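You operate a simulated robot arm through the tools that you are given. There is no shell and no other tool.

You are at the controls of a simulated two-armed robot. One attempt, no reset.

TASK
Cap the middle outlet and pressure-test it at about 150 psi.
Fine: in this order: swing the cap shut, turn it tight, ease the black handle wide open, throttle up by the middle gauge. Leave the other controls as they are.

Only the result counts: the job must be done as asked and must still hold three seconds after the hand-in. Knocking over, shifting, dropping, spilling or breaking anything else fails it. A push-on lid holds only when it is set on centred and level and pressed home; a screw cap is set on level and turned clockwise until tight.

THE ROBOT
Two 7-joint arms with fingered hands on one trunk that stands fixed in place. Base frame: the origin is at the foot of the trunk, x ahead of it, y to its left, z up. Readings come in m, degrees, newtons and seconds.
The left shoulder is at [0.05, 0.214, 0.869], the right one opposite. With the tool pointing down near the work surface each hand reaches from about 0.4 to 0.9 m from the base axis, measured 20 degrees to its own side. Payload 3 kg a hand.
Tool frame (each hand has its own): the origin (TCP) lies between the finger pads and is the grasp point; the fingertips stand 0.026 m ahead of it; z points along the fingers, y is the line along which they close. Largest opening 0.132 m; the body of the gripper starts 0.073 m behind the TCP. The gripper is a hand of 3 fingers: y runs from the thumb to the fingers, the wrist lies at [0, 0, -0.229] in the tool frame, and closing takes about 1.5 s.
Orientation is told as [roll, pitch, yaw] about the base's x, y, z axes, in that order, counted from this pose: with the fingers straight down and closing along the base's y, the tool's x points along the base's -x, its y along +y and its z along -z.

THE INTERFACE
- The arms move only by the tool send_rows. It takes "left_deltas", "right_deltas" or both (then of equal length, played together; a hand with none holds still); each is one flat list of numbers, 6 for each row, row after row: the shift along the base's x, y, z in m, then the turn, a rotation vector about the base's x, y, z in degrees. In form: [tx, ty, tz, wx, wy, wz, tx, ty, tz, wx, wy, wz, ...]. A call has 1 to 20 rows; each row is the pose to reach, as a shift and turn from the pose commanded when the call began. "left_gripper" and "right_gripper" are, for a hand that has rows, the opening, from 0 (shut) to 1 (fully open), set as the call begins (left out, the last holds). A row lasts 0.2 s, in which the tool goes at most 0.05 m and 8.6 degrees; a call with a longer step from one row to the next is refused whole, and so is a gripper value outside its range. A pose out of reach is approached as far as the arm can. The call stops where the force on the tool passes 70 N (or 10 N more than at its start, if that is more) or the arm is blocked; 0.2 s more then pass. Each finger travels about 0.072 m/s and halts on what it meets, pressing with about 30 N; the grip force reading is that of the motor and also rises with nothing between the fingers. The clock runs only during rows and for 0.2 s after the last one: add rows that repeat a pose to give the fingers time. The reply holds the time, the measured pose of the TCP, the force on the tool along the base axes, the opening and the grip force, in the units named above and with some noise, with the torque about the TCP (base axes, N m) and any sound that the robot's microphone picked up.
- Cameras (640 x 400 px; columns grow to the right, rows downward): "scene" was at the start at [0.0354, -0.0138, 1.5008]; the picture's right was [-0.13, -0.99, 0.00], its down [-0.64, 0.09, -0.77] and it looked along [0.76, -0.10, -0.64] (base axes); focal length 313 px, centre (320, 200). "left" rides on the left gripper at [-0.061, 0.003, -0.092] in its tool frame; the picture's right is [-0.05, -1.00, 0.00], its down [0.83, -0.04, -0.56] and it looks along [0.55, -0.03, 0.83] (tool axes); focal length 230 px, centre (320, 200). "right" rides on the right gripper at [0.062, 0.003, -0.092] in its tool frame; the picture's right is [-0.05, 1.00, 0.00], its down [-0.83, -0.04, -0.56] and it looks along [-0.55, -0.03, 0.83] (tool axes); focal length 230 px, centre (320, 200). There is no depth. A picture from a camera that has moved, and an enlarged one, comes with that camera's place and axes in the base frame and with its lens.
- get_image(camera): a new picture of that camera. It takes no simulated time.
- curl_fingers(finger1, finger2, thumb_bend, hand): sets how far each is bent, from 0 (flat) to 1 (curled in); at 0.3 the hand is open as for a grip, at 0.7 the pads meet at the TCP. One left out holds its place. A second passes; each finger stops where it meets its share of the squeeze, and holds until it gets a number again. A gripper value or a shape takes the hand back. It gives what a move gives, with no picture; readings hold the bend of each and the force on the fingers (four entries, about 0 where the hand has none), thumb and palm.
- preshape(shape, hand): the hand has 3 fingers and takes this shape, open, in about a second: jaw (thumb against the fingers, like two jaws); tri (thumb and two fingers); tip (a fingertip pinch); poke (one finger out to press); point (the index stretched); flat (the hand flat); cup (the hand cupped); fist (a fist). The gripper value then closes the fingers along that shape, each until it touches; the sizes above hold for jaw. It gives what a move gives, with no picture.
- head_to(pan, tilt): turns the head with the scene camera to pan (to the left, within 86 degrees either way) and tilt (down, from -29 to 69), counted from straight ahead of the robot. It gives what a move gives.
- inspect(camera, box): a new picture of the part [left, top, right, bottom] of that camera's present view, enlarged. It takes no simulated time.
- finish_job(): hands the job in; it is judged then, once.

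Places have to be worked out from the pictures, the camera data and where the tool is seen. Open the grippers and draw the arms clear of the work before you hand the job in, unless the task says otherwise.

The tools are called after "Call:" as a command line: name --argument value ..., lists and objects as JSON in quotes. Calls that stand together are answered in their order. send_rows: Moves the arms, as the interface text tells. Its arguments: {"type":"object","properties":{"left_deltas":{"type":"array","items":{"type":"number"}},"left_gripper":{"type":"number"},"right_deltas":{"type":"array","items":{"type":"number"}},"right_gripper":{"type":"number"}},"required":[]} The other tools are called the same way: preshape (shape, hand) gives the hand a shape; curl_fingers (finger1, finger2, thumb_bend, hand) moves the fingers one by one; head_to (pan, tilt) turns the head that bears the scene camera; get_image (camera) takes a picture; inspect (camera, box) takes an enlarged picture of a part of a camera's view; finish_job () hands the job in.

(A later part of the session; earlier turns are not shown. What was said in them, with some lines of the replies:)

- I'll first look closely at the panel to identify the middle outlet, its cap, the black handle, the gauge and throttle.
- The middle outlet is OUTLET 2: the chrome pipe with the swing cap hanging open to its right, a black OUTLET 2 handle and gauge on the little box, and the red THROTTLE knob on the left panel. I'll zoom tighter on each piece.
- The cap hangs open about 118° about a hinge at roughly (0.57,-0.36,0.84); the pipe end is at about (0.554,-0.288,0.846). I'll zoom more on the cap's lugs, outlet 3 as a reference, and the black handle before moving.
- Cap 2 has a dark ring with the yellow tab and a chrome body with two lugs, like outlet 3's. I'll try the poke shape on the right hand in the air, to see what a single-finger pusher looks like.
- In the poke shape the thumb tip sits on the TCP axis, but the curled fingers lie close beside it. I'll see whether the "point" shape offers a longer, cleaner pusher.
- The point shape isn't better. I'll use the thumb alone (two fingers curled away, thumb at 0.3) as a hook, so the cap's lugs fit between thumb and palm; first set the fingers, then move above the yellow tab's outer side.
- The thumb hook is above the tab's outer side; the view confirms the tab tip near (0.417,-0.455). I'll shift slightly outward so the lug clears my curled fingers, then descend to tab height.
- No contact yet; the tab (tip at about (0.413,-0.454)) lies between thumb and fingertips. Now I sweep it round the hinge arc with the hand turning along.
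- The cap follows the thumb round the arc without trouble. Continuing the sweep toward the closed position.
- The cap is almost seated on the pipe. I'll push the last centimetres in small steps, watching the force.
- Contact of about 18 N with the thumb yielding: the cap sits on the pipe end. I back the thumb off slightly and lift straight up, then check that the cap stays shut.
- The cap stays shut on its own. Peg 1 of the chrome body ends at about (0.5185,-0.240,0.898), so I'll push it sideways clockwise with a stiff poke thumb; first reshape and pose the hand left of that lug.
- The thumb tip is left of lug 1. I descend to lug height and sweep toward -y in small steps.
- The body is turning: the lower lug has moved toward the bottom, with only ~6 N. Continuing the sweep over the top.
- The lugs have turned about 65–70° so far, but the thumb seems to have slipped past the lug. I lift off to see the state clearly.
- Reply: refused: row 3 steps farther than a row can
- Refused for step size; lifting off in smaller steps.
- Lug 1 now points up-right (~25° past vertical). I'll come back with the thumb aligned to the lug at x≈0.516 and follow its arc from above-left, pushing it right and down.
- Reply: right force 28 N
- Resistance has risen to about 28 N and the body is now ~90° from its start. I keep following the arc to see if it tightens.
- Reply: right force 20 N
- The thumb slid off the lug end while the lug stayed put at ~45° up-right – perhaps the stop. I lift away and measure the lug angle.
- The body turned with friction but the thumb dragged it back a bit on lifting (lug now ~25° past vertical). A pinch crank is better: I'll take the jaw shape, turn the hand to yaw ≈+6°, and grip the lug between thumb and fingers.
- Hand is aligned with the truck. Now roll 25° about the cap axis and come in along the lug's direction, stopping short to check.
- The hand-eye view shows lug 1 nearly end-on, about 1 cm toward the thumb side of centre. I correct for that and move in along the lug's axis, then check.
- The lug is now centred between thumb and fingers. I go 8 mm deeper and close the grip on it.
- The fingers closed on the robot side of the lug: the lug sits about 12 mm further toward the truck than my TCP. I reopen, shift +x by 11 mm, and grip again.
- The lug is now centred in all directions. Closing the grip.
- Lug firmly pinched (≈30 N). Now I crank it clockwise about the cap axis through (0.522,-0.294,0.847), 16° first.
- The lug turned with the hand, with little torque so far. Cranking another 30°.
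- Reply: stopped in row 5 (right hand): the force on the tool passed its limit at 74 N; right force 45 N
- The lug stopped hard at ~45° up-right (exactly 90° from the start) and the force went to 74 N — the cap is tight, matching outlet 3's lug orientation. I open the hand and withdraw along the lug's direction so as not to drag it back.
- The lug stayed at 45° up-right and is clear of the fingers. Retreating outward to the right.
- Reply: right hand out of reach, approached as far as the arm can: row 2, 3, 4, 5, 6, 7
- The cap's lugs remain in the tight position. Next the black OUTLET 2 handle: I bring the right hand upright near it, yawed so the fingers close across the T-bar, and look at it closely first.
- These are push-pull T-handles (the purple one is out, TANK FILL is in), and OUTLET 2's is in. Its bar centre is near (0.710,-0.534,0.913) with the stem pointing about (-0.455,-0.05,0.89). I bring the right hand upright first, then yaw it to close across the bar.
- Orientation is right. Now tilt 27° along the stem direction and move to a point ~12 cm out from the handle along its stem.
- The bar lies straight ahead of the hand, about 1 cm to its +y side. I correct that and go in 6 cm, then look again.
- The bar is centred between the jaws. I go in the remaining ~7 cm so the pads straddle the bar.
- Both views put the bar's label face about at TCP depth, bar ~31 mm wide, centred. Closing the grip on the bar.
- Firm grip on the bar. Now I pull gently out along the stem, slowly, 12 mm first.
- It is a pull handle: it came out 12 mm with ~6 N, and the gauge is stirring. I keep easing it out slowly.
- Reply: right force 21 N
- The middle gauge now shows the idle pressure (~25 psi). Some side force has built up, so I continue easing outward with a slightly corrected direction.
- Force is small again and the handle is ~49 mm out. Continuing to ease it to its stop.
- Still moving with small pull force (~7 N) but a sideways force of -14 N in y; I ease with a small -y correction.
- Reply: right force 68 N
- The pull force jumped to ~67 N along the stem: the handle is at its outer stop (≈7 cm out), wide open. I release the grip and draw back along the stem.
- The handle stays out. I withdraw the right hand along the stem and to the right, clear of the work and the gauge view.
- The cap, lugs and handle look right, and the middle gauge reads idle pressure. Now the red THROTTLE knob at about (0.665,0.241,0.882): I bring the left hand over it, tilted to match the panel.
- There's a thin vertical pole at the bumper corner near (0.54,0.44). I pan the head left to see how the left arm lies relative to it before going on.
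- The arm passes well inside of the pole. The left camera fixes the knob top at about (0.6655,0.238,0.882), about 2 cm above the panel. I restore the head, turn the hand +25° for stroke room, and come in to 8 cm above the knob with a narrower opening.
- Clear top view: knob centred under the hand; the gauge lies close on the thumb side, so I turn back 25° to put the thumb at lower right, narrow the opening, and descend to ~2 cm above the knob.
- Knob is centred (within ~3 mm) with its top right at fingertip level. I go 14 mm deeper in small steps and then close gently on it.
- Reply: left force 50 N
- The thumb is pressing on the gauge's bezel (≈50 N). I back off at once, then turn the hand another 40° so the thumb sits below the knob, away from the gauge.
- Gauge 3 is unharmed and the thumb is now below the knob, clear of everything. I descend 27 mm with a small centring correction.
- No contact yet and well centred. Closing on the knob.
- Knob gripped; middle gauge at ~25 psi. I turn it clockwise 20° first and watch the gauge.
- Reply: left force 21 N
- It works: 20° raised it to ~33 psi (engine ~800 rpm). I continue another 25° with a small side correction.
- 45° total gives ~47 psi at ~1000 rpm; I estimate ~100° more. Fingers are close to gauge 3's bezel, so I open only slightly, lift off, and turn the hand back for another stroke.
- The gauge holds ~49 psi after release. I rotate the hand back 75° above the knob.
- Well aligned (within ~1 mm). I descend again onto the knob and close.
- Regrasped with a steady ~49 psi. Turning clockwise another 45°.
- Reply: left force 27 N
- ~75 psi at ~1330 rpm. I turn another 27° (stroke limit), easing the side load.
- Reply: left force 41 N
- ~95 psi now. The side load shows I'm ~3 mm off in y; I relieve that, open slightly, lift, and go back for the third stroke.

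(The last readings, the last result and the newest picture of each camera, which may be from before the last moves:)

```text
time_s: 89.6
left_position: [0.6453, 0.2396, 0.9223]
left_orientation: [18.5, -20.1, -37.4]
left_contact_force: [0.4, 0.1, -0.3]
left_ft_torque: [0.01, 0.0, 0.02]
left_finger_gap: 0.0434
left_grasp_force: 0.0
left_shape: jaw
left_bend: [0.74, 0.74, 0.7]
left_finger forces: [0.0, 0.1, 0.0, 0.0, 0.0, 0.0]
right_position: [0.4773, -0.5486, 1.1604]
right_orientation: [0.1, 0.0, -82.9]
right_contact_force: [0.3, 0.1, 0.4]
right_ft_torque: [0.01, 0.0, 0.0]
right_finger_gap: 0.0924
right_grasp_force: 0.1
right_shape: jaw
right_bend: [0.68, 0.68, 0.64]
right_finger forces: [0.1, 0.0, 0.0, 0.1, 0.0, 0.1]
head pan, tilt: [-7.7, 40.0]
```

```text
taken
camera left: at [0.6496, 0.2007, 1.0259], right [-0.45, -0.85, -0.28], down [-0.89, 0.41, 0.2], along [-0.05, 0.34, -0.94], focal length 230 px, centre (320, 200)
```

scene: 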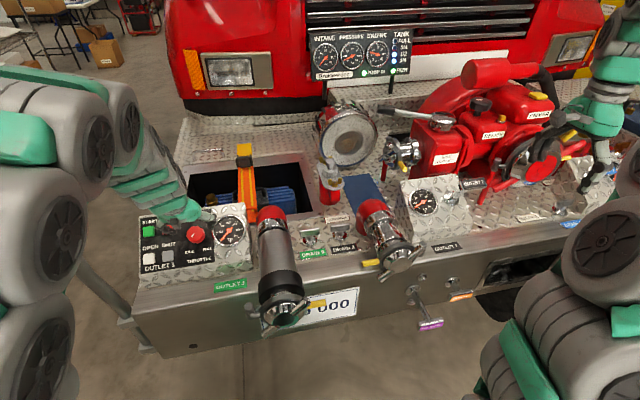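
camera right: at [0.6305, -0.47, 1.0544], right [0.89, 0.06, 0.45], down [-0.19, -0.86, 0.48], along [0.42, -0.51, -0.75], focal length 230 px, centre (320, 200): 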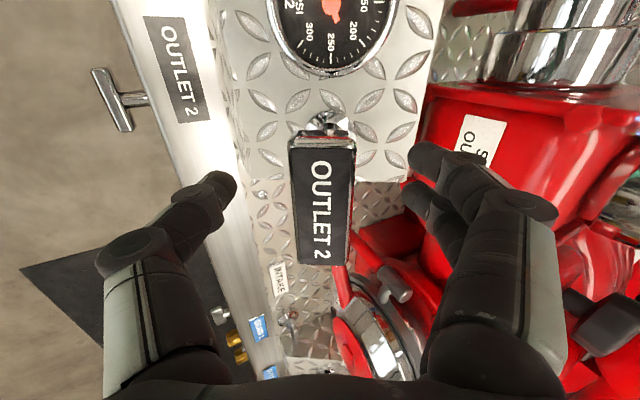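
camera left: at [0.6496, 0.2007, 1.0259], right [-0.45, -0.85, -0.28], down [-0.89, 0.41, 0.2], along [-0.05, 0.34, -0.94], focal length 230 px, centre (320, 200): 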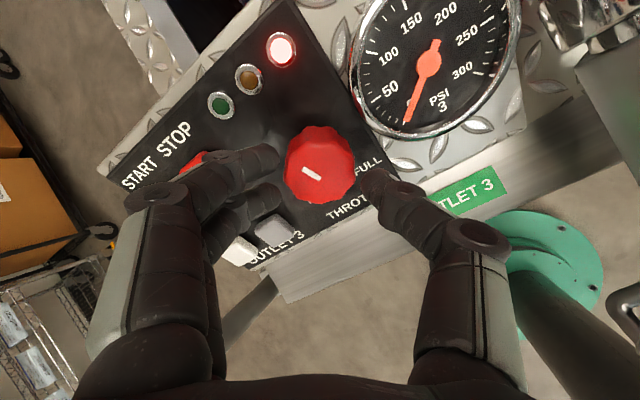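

~99 psi held. Knob is centred under the hand; descend and grip again.

Call:
send_rows --left_deltas '[0.004, 0.0005, -0.0078, 0, 0, 0, 0.008, 0.0009, -0.0156, 0, 0, 0, 0.012, 0.0014, -0.0234, 0, 0, 0, 0.0158, 0.0018, -0.0312, 0, 0, 0]'

Call:
send_rows --left_deltas '[0, 0, 0, 0, 0, 0, 0, 0, 0, 0, 0, 0, 0, 0, 0, 0, 0, 0]' --left_gripper 0.0

Call:
send_rows --left_deltas '[0, 0, 0, 2.3, 0.3, -4.5, 0, 0, 0, 4.5, 0.5, -8.9, 0, 0, 0, 6.8, 0.8, -13.4, 0, 0, 0, 9, 1, -17.8, 0, 0, 0, 11.3, 1.3, -22.3, 0, 0, 0, 13.5, 1.6, -26.7, 0, 0, 0, 13.5, 1.6, -26.7, 0, 0, 0, 13.5, 1.6, -26.7, 0, 0, 0, 13.5, 1.6, -26.7]'

Call:
inspect --camera "scene" --box '[395, 180, 455, 225]'

Call:
get_image --camera "left"

```text
time_s: 90.6
left_position: [0.661, 0.2411, 0.8906]
left_orientation: [18.4, -20.1, -37.6]
left_contact_force: [0.1, 0.3, 0.2]
left_ft_torque: [-0.05, -0.04, -0.01]
left_finger_gap: 0.0436
left_grasp_force: 0.0
left_shape: jaw
left_bend: [0.74, 0.74, 0.7]
left_finger forces: [0.1, 0.0, 0.0, 0.0, 0.0, 0.0]
right_position: [0.478, -0.5486, 1.1604]
right_orientation: [0.1, 0.0, -83.2]
right_contact_force: [0.8, 0.2, -0.6]
right_ft_torque: [-0.02, 0.01, 0.0]
right_finger_gap: 0.0923
right_grasp_force: 0.2
right_shape: jaw
right_bend: [0.68, 0.68, 0.64]
right_finger forces: [0.0, 0.1, 0.0, 0.1, 0.0, 0.0]
head pan, tilt: [-7.7, 40.0]
```

```text
time_s: 91.4
left_position: [0.6614, 0.2407, 0.8906]
left_orientation: [18.5, -19.9, -37.7]
left_contact_force: [2.4, 0.0, -3.5]
left_ft_torque: [0.01, -0.04, 0.03]
left_finger_gap: 0.0326
left_grasp_force: 29.8
left_shape: jaw
left_bend: [0.73, 0.73, 0.7]
left_finger forces: [13.4, 13.8, 0.0, 0.1, 27.2, 0.0]
right_position: [0.4772, -0.5481, 1.1599]
right_orientation: [-0.1, 0.0, -83.0]
right_contact_force: [0.3, 0.4, 0.3]
right_ft_torque: [-0.04, -0.01, 0.01]
right_finger_gap: 0.0922
right_grasp_force: 0.2
right_shape: jaw
right_bend: [0.68, 0.68, 0.64]
right_finger forces: [0.0, 0.0, 0.0, 0.0, 0.0, 0.0]
head pan, tilt: [-7.7, 40.0]
```

```text
time_s: 93.4
left_position: [0.6614, 0.2407, 0.8914]
left_orientation: [25.7, -8.6, -66.2]
left_contact_force: [9.8, -7.4, -6.6]
left_ft_torque: [-0.03, -0.33, 0.0]
left_finger_gap: 0.0327
left_grasp_force: 30.0
left_shape: jaw
left_bend: [0.73, 0.74, 0.7]
left_finger forces: [15.7, 13.8, 0.0, 0.0, 28.1, 0.1]
right_position: [0.4771, -0.5476, 1.1606]
right_orientation: [0.0, 0.1, -83.1]
right_contact_force: [-0.3, 0.8, 0.6]
right_ft_torque: [-0.01, -0.01, 0.0]
right_finger_gap: 0.0922
right_grasp_force: 0.0
right_shape: jaw
right_bend: [0.68, 0.68, 0.64]
right_finger forces: [0.0, 0.0, 0.1, 0.0, 0.0, 0.1]
head pan, tilt: [-7.7, 40.0]
```

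```text
8.89 times, centred on (425, 202) of scene
camera zoom: at [0.0356, -0.0139, 1.5008], right [-0.13, -0.99, 0.0], down [-0.64, 0.09, -0.77], along [0.76, -0.1, -0.64], focal length 2784 px, centre (-613, 178)
```

zoom: 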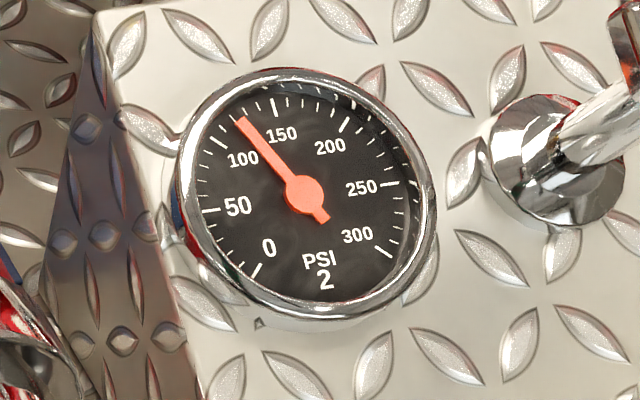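

```text
taken
camera left: at [0.6453, 0.1811, 0.9821], right [-0.78, -0.47, -0.42], down [-0.62, 0.7, 0.35], along [0.13, 0.53, -0.84], focal length 230 px, centre (320, 200)
```

left: 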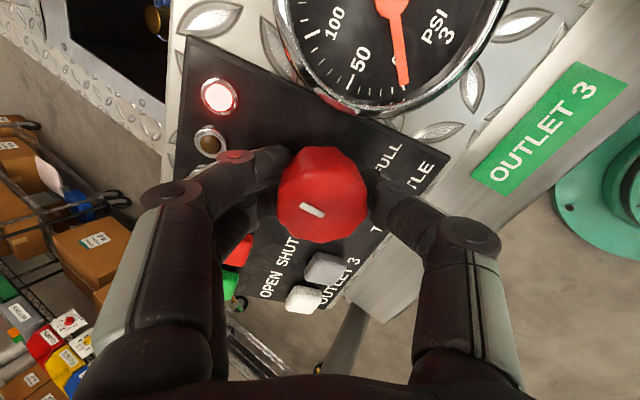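

~122 psi. Another 20°.

Call:
send_rows --left_deltas '[0, -0.0005, 0, 1.8, 0.2, -3.6, 0, -0.0005, 0, 3.6, 0.4, -7.1, 0, -0.0005, 0, 5.4, 0.6, -10.7, 0, -0.0005, 0, 7.2, 0.8, -14.3, 0, -0.0005, 0, 9, 1, -17.8, 0, -0.0005, 0, 9, 1, -17.8, 0, -0.0005, 0, 9, 1, -17.8, 0, -0.0005, 0, 9, 1, -17.8, 0, -0.0005, 0, 9, 1, -17.8]'

Call:
inspect --camera "scene" --box '[395, 180, 455, 225]'

```text
time_s: 95.4
left_position: [0.6611, 0.2407, 0.8901]
left_orientation: [27.0, 0.4, -84.1]
left_contact_force: [4.3, -9.3, -3.2]
left_ft_torque: [-0.06, -0.36, -0.04]
left_finger_gap: 0.0324
left_grasp_force: 29.5
left_shape: jaw
left_bend: [0.73, 0.74, 0.7]
left_finger forces: [15.4, 15.1, 0.0, 0.0, 28.6, 0.0]
right_position: [0.477, -0.5487, 1.1599]
right_orientation: [0.0, 0.0, -83.1]
right_contact_force: [1.0, -0.1, 0.6]
right_ft_torque: [-0.04, -0.03, 0.04]
right_finger_gap: 0.092
right_grasp_force: 0.1
right_shape: jaw
right_bend: [0.68, 0.68, 0.64]
right_finger forces: [0.0, 0.1, 0.1, 0.1, 0.0, 0.0]
head pan, tilt: [-7.7, 40.0]
```

```text
8.89 times, centred on (425, 202) of scene
camera zoom: at [0.0355, -0.0139, 1.5008], right [-0.13, -0.99, 0.0], down [-0.64, 0.09, -0.77], along [0.76, -0.1, -0.64], focal length 2784 px, centre (-613, 178)
```

zoom: 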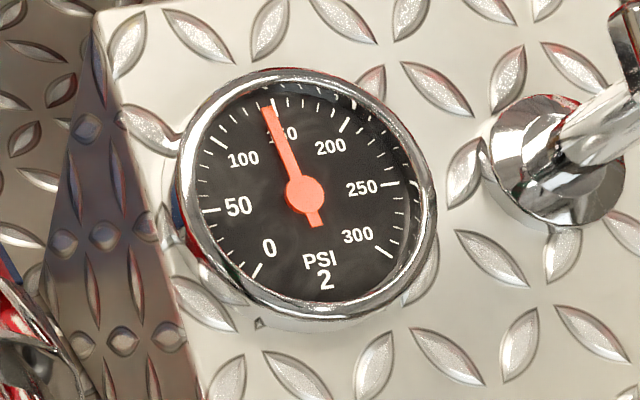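

~142 psi and perhaps still settling. I wait a second and read it more closely.

Call:
send_rows --left_deltas '[0, 0, 0, 0, 0, 0, 0, 0, 0, 0, 0, 0, 0, 0, 0, 0, 0, 0, 0, 0, 0, 0, 0, 0, 0, 0, 0, 0, 0, 0]'

Call:
inspect --camera "scene" --box '[410, 185, 436, 215]'

Call:
inspect --camera "scene" --box '[310, 25, 410, 85]'

```text
time_s: 96.6
left_position: [0.6615, 0.2416, 0.8904]
left_orientation: [26.9, 0.4, -84.1]
left_contact_force: [4.6, -8.7, -2.8]
left_ft_torque: [-0.05, -0.35, -0.04]
left_finger_gap: 0.0327
left_grasp_force: 30.3
left_shape: jaw
left_bend: [0.73, 0.74, 0.7]
left_finger forces: [15.7, 15.3, 0.1, 0.1, 28.3, 0.1]
right_position: [0.477, -0.5486, 1.1597]
right_orientation: [0.0, 0.1, -83.1]
right_contact_force: [0.1, 0.4, 0.7]
right_ft_torque: [0.01, 0.0, 0.02]
right_finger_gap: 0.0925
right_grasp_force: 0.0
right_shape: jaw
right_bend: [0.68, 0.68, 0.64]
right_finger forces: [0.0, 0.1, 0.1, 0.0, 0.0, 0.0]
head pan, tilt: [-7.7, 40.0]
```

```text
13.33 times, centred on (423, 200) of scene
camera zoom: at [0.0355, -0.0139, 1.5008], right [-0.13, -0.99, 0.0], down [-0.64, 0.09, -0.77], along [0.76, -0.1, -0.64], focal length 4176 px, centre (-1053, 200)
```

zoom: 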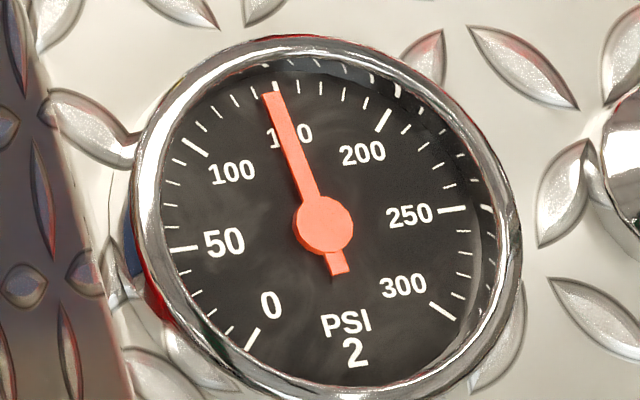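

```text
6.40 times, centred on (360, 55) of scene
camera zoom: at [0.0355, -0.0139, 1.5008], right [-0.13, -0.99, 0.0], down [-0.64, 0.09, -0.77], along [0.76, -0.1, -0.64], focal length 2005 px, centre (64, 1128)
```

zoom: 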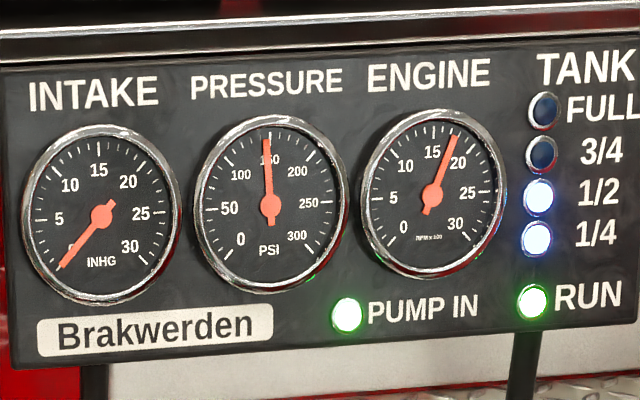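

Reading ~147 psi. A last touch of about 3.5°.

Call:
send_rows --left_deltas '[0, 0, 0, 0.8, 0.1, -1.6, 0, 0, 0, 1.6, 0.2, -3.1, 0, 0, 0, 1.6, 0.2, -3.1, 0, 0, 0, 1.6, 0.2, -3.1, 0, 0, 0, 1.6, 0.2, -3.1, 0, 0, 0, 1.6, 0.2, -3.1, 0, 0, 0, 1.6, 0.2, -3.1, 0, 0, 0, 1.6, 0.2, -3.1]'

Call:
inspect --camera "scene" --box '[410, 185, 436, 215]'

Call:
get_image --camera "left"

```text
time_s: 98.4
left_position: [0.6616, 0.2416, 0.891]
left_orientation: [26.8, 2.0, -87.4]
left_contact_force: [-1.5, -18.4, -7.5]
left_ft_torque: [-0.26, -0.16, -0.11]
left_finger_gap: 0.0322
left_grasp_force: 30.1
left_shape: jaw
left_bend: [0.73, 0.74, 0.7]
left_finger forces: [16.4, 12.6, 0.0, 0.0, 32.2, 0.0]
right_position: [0.4763, -0.5474, 1.1598]
right_orientation: [-0.1, 0.0, -83.1]
right_contact_force: [0.0, 0.1, 0.0]
right_ft_torque: [0.04, -0.01, 0.0]
right_finger_gap: 0.0924
right_grasp_force: 0.0
right_shape: jaw
right_bend: [0.68, 0.68, 0.64]
right_finger forces: [0.1, 0.0, 0.1, 0.1, 0.0, 0.1]
head pan, tilt: [-7.7, 40.0]
```

```text
13.33 times, centred on (423, 200) of scene
camera zoom: at [0.0354, -0.014, 1.5008], right [-0.13, -0.99, 0.0], down [-0.64, 0.09, -0.77], along [0.76, -0.1, -0.64], focal length 4176 px, centre (-1053, 200)
```

zoom: 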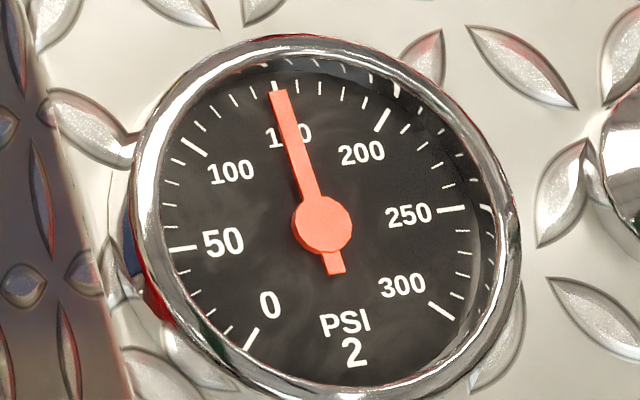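

```text
taken
camera left: at [0.6243, 0.1744, 0.9709], right [-0.89, -0.08, -0.45], down [-0.33, 0.8, 0.5], along [0.32, 0.6, -0.73], focal length 230 px, centre (320, 200)
```

left: 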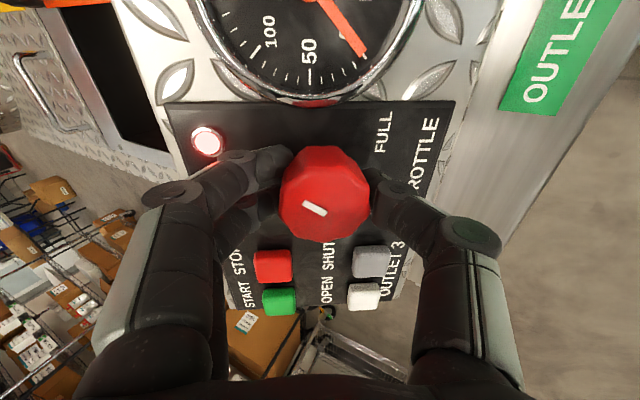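

The needle sits on the 150 mark. I relieve the small side load, open slightly, and lift straight off the knob.

Call:
send_rows --left_deltas '[0, -0.001, 0, 0, 0, 0, 0, -0.0015, 0, 0, 0, 0]'

Call:
send_rows --left_deltas '[0, 0, 0, 0, 0, 0, 0, 0, 0, 0, 0, 0, 0, 0, 0, 0, 0, 0, -0.0045, -0.0005, 0.0089, 0, 0, 0, -0.009, -0.001, 0.0178, 0, 0, 0, -0.0158, -0.0018, 0.0312, 0, 0, 0]' --left_gripper 0.36

Call:
inspect --camera "scene" --box '[410, 185, 436, 215]'

Call:
get_image --camera "left"

```text
time_s: 99.0
left_position: [0.6609, 0.241, 0.8897]
left_orientation: [27.0, 1.9, -87.2]
left_contact_force: [7.2, -7.0, -7.4]
left_ft_torque: [-0.05, -0.28, -0.05]
left_finger_gap: 0.0317
left_grasp_force: 30.1
left_shape: jaw
left_bend: [0.73, 0.74, 0.7]
left_finger forces: [15.6, 16.1, 0.1, 0.0, 28.0, 0.0]
right_position: [0.4767, -0.5475, 1.1596]
right_orientation: [0.0, 0.1, -82.9]
right_contact_force: [-0.5, 0.2, -0.6]
right_ft_torque: [0.0, 0.02, 0.0]
right_finger_gap: 0.0924
right_grasp_force: 0.1
right_shape: jaw
right_bend: [0.68, 0.68, 0.64]
right_finger forces: [0.0, 0.1, 0.0, 0.1, 0.0, 0.1]
head pan, tilt: [-7.7, 40.0]
```

```text
time_s: 100.4
left_position: [0.6456, 0.2379, 0.9234]
left_orientation: [27.0, 2.0, -87.2]
left_contact_force: [0.5, 0.4, -0.5]
left_ft_torque: [0.0, 0.01, -0.01]
left_finger_gap: 0.0471
left_grasp_force: 0.1
left_shape: jaw
left_bend: [0.74, 0.74, 0.7]
left_finger forces: [0.0, 0.1, 0.0, 0.1, 0.0, 0.0]
right_position: [0.4764, -0.5485, 1.1594]
right_orientation: [0.0, 0.1, -83.0]
right_contact_force: [0.8, 0.1, 0.0]
right_ft_torque: [-0.01, -0.01, 0.01]
right_finger_gap: 0.0924
right_grasp_force: 0.1
right_shape: jaw
right_bend: [0.68, 0.68, 0.64]
right_finger forces: [0.1, 0.0, 0.0, 0.0, 0.0, 0.1]
head pan, tilt: [-7.7, 40.0]
```

```text
13.33 times, centred on (423, 200) of scene
camera zoom: at [0.0353, -0.0138, 1.5008], right [-0.13, -0.99, 0.0], down [-0.64, 0.09, -0.77], along [0.76, -0.1, -0.64], focal length 4176 px, centre (-1053, 200)
```

zoom: 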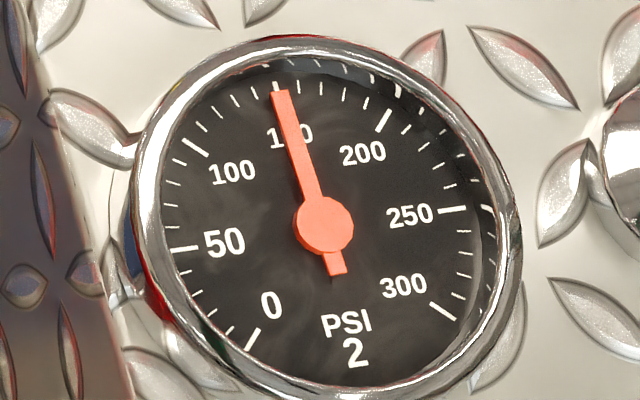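

```text
taken
camera left: at [0.6079, 0.1716, 1.0033], right [-0.89, -0.08, -0.46], down [-0.33, 0.8, 0.5], along [0.32, 0.6, -0.73], focal length 230 px, centre (320, 200)
```

left: 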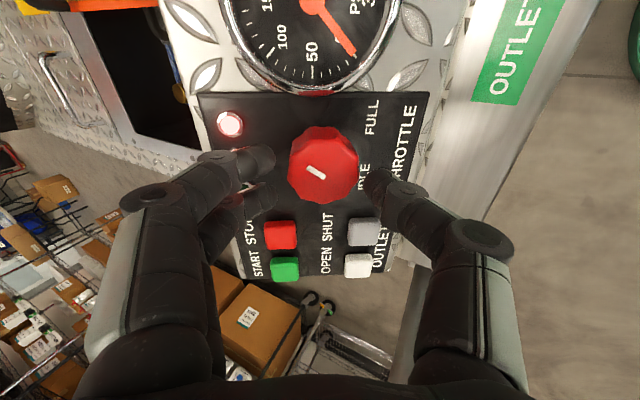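

Gauge stays at 150 psi after release. I withdraw the left hand upward and open it.

Call:
send_rows --left_deltas '[-0.02, -0.002, 0.04, 0, 0, 0, -0.04, -0.005, 0.08, 0, 0, 0, -0.06, -0.015, 0.11, -0.6, 5.4, 0, -0.08, -0.03, 0.14, -1.2, 10.7, 0, -0.1, -0.05, 0.16, -1.8, 16.1, 0, -0.11, -0.07, 0.18, -2.4, 21.4, 0, -0.12, -0.09, 0.2, -3, 26.8, 0, -0.12, -0.09, 0.2, -3, 26.8, 0]' --left_gripper 0.36

Call:
send_rows --left_deltas '[0, 0, 0, 0, 0, 0, 0, 0, 0, 0, 0, 0, 0, 0, 0, 0, 0, 0, 0, 0, 0, 0, 0, 0, 0, 0, 0, 0, 0, 0, 0, 0, 0, 0, 0, 0]' --right_deltas '[0, 0, 0, 0, 0, 0, 0, 0, 0, 0, 0, 0, 0, 0, 0, 0, 0, 0, 0, 0, 0, 0, 0, 0, 0, 0, 0, 0, 0, 0, 0, 0, 0, 0, 0, 0]' --left_gripper 1.0 --right_gripper 1.0

Call:
get_image --camera "scene"

Call:
inspect --camera "scene" --box '[410, 185, 436, 215]'

Call:
inspect --camera "scene" --box '[340, 170, 500, 310]'

Call:
inspect --camera "scene" --box '[130, 190, 270, 300]'

```text
time_s: 102.2
left_position: [0.5276, 0.1454, 1.1212]
left_orientation: [-0.1, 0.2, -87.8]
left_contact_force: [-0.2, -0.2, 0.1]
left_ft_torque: [-0.01, 0.0, -0.01]
left_finger_gap: 0.0476
left_grasp_force: 0.0
left_shape: jaw
left_bend: [0.74, 0.74, 0.7]
left_finger forces: [0.0, 0.0, 0.1, 0.0, 0.0, 0.0]
right_position: [0.4776, -0.5475, 1.1607]
right_orientation: [0.0, 0.0, -83.0]
right_contact_force: [1.0, -0.7, -0.5]
right_ft_torque: [-0.01, -0.03, -0.02]
right_finger_gap: 0.0925
right_grasp_force: 0.0
right_shape: jaw
right_bend: [0.68, 0.68, 0.64]
right_finger forces: [0.0, 0.1, 0.0, 0.1, 0.0, 0.0]
head pan, tilt: [-7.7, 40.0]
```

```text
time_s: 103.6
left_position: [0.5268, 0.1457, 1.1201]
left_orientation: [0.0, 0.1, -87.8]
left_contact_force: [0.0, -0.1, 0.1]
left_ft_torque: [0.0, 0.01, -0.02]
left_finger_gap: 0.132
left_grasp_force: 0.1
left_shape: jaw
left_bend: [0.3, 0.3, 0.3]
left_finger forces: [0.0, 0.1, 0.0, 0.1, 0.0, 0.0]
right_position: [0.4774, -0.5491, 1.1595]
right_orientation: [0.1, 0.0, -83.2]
right_contact_force: [0.4, 0.1, -0.1]
right_ft_torque: [0.02, 0.02, -0.01]
right_finger_gap: 0.1321
right_grasp_force: 0.0
right_shape: jaw
right_bend: [0.3, 0.3, 0.3]
right_finger forces: [0.0, 0.0, 0.1, 0.0, 0.0, 0.0]
head pan, tilt: [-7.7, 40.0]
```

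```text
taken
```

scene: 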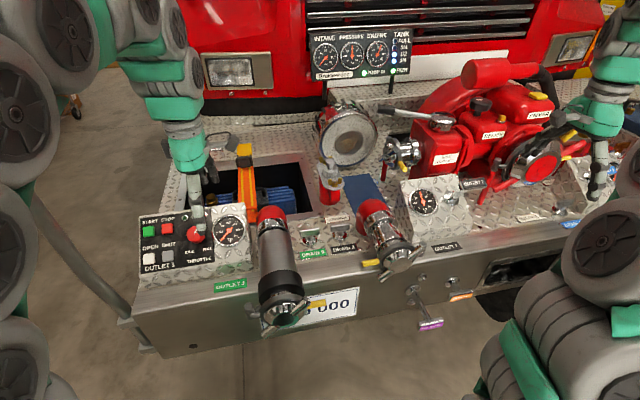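

```text
13.33 times, centred on (423, 200) of scene
camera zoom: at [0.0353, -0.0138, 1.5008], right [-0.13, -0.99, 0.0], down [-0.64, 0.09, -0.77], along [0.76, -0.1, -0.64], focal length 4176 px, centre (-1053, 200)
```

zoom: 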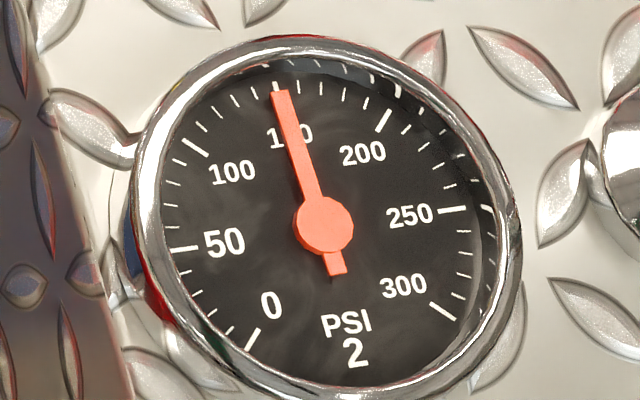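

```text
2.86 times, centred on (420, 240) of scene
camera zoom: at [0.0353, -0.0138, 1.5008], right [-0.13, -0.99, 0.0], down [-0.64, 0.09, -0.77], along [0.76, -0.1, -0.64], focal length 895 px, centre (34, 86)
```

zoom: 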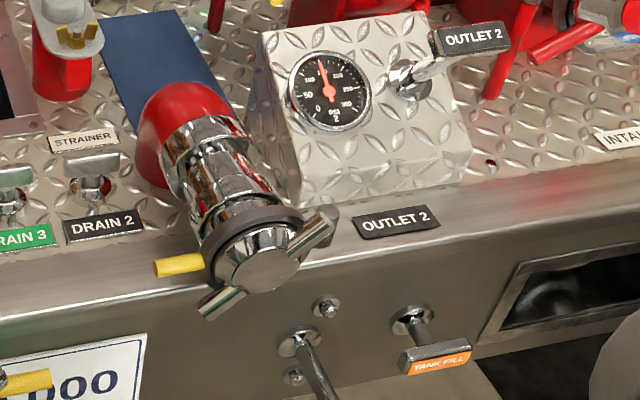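

```text
3.64 times, centred on (200, 245) of scene
camera zoom: at [0.0353, -0.0138, 1.5008], right [-0.13, -0.99, 0.0], down [-0.64, 0.09, -0.77], along [0.76, -0.1, -0.64], focal length 1139 px, centre (756, 36)
```

zoom: 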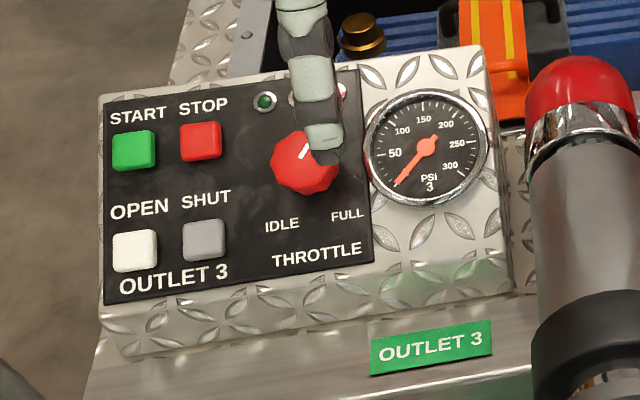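

Everything reads as asked: cap shut and lugs tight, black handle fully out, middle gauge steady at 150, gauge 3 and the other controls unchanged. I draw the left hand a bit further clear before handing in and take a last gauge check.

Call:
send_rows --left_deltas '[-0.02, 0, 0.02, 0, 0, 0, -0.05, -0.01, 0.04, 0, 0, 0, -0.08, -0.02, 0.06, 0, 0, 0, -0.08, -0.02, 0.06, 0, 0, 0]'

Call:
inspect --camera "scene" --box '[395, 180, 455, 225]'

Call:
inspect --camera "scene" --box '[310, 25, 410, 85]'

```text
time_s: 104.6
left_position: [0.4455, 0.1264, 1.1831]
left_orientation: [0.1, 0.2, -87.8]
left_contact_force: [-0.2, 0.0, -0.1]
left_ft_torque: [-0.01, -0.01, -0.01]
left_finger_gap: 0.1318
left_grasp_force: 0.0
left_shape: jaw
left_bend: [0.3, 0.3, 0.3]
left_finger forces: [0.0, 0.0, 0.0, 0.0, 0.0, 0.1]
right_position: [0.4771, -0.548, 1.1597]
right_orientation: [0.2, -0.1, -83.1]
right_contact_force: [0.8, -0.4, 0.0]
right_ft_torque: [0.01, 0.02, -0.05]
right_finger_gap: 0.132
right_grasp_force: 0.1
right_shape: jaw
right_bend: [0.3, 0.3, 0.3]
right_finger forces: [0.0, 0.1, 0.1, 0.0, 0.0, 0.1]
head pan, tilt: [-7.7, 40.0]
```

```text
8.89 times, centred on (425, 202) of scene
camera zoom: at [0.0353, -0.0138, 1.5008], right [-0.13, -0.99, 0.0], down [-0.64, 0.09, -0.77], along [0.76, -0.1, -0.64], focal length 2784 px, centre (-613, 178)
```

zoom: 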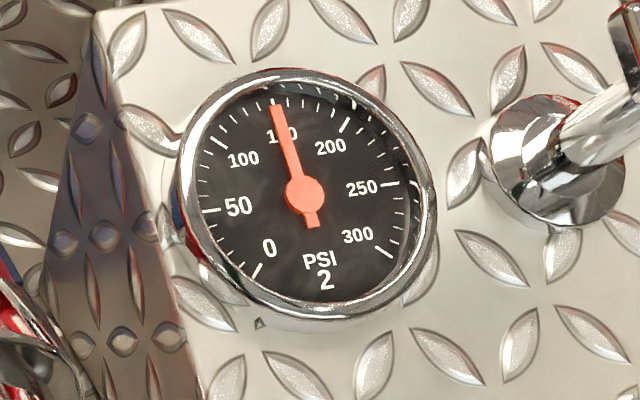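

```text
6.40 times, centred on (360, 55) of scene
camera zoom: at [0.0353, -0.0138, 1.5008], right [-0.13, -0.99, 0.0], down [-0.64, 0.09, -0.77], along [0.76, -0.1, -0.64], focal length 2005 px, centre (64, 1128)
```

zoom: 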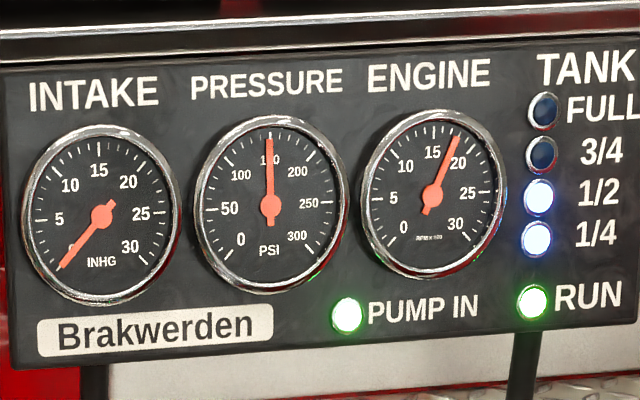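

The middle gauge holds at 150 psi, both hands are open and clear, and nothing else has been moved. Handing the job in.

Call:
finish_job

```text
The job is handed in.
```

The middle outlet (OUTLET 2) is capped and was holding steady at about 150 psi on its own gauge when I handed the job in. I did the steps in the order you gave:

- **Cap swung shut:** it sat against the pipe end and stayed closed when I let go.
- **Cap turned tight:** I turned the chrome lugs 90° clockwise until they hit a hard stop. They now sit at the same angle as the lugs on outlet 3's cap.
- **Black handle opened:** it is a pull handle. I eased it out slowly, about 7 cm to its stop, and it stayed out.
- **Throttle raised:** I turned the red knob up in three strokes until the middle gauge reached 150. The reading held after I released the knob.

**Contact with gauge 3:** while positioning for the throttle knob, my left thumb pressed on the rim of the outlet 3 gauge at about 50 N. I backed off at once. The gauge looks undamaged and still reads zero.

I left the other controls alone, and both hands were open and clear of the work at hand-in.
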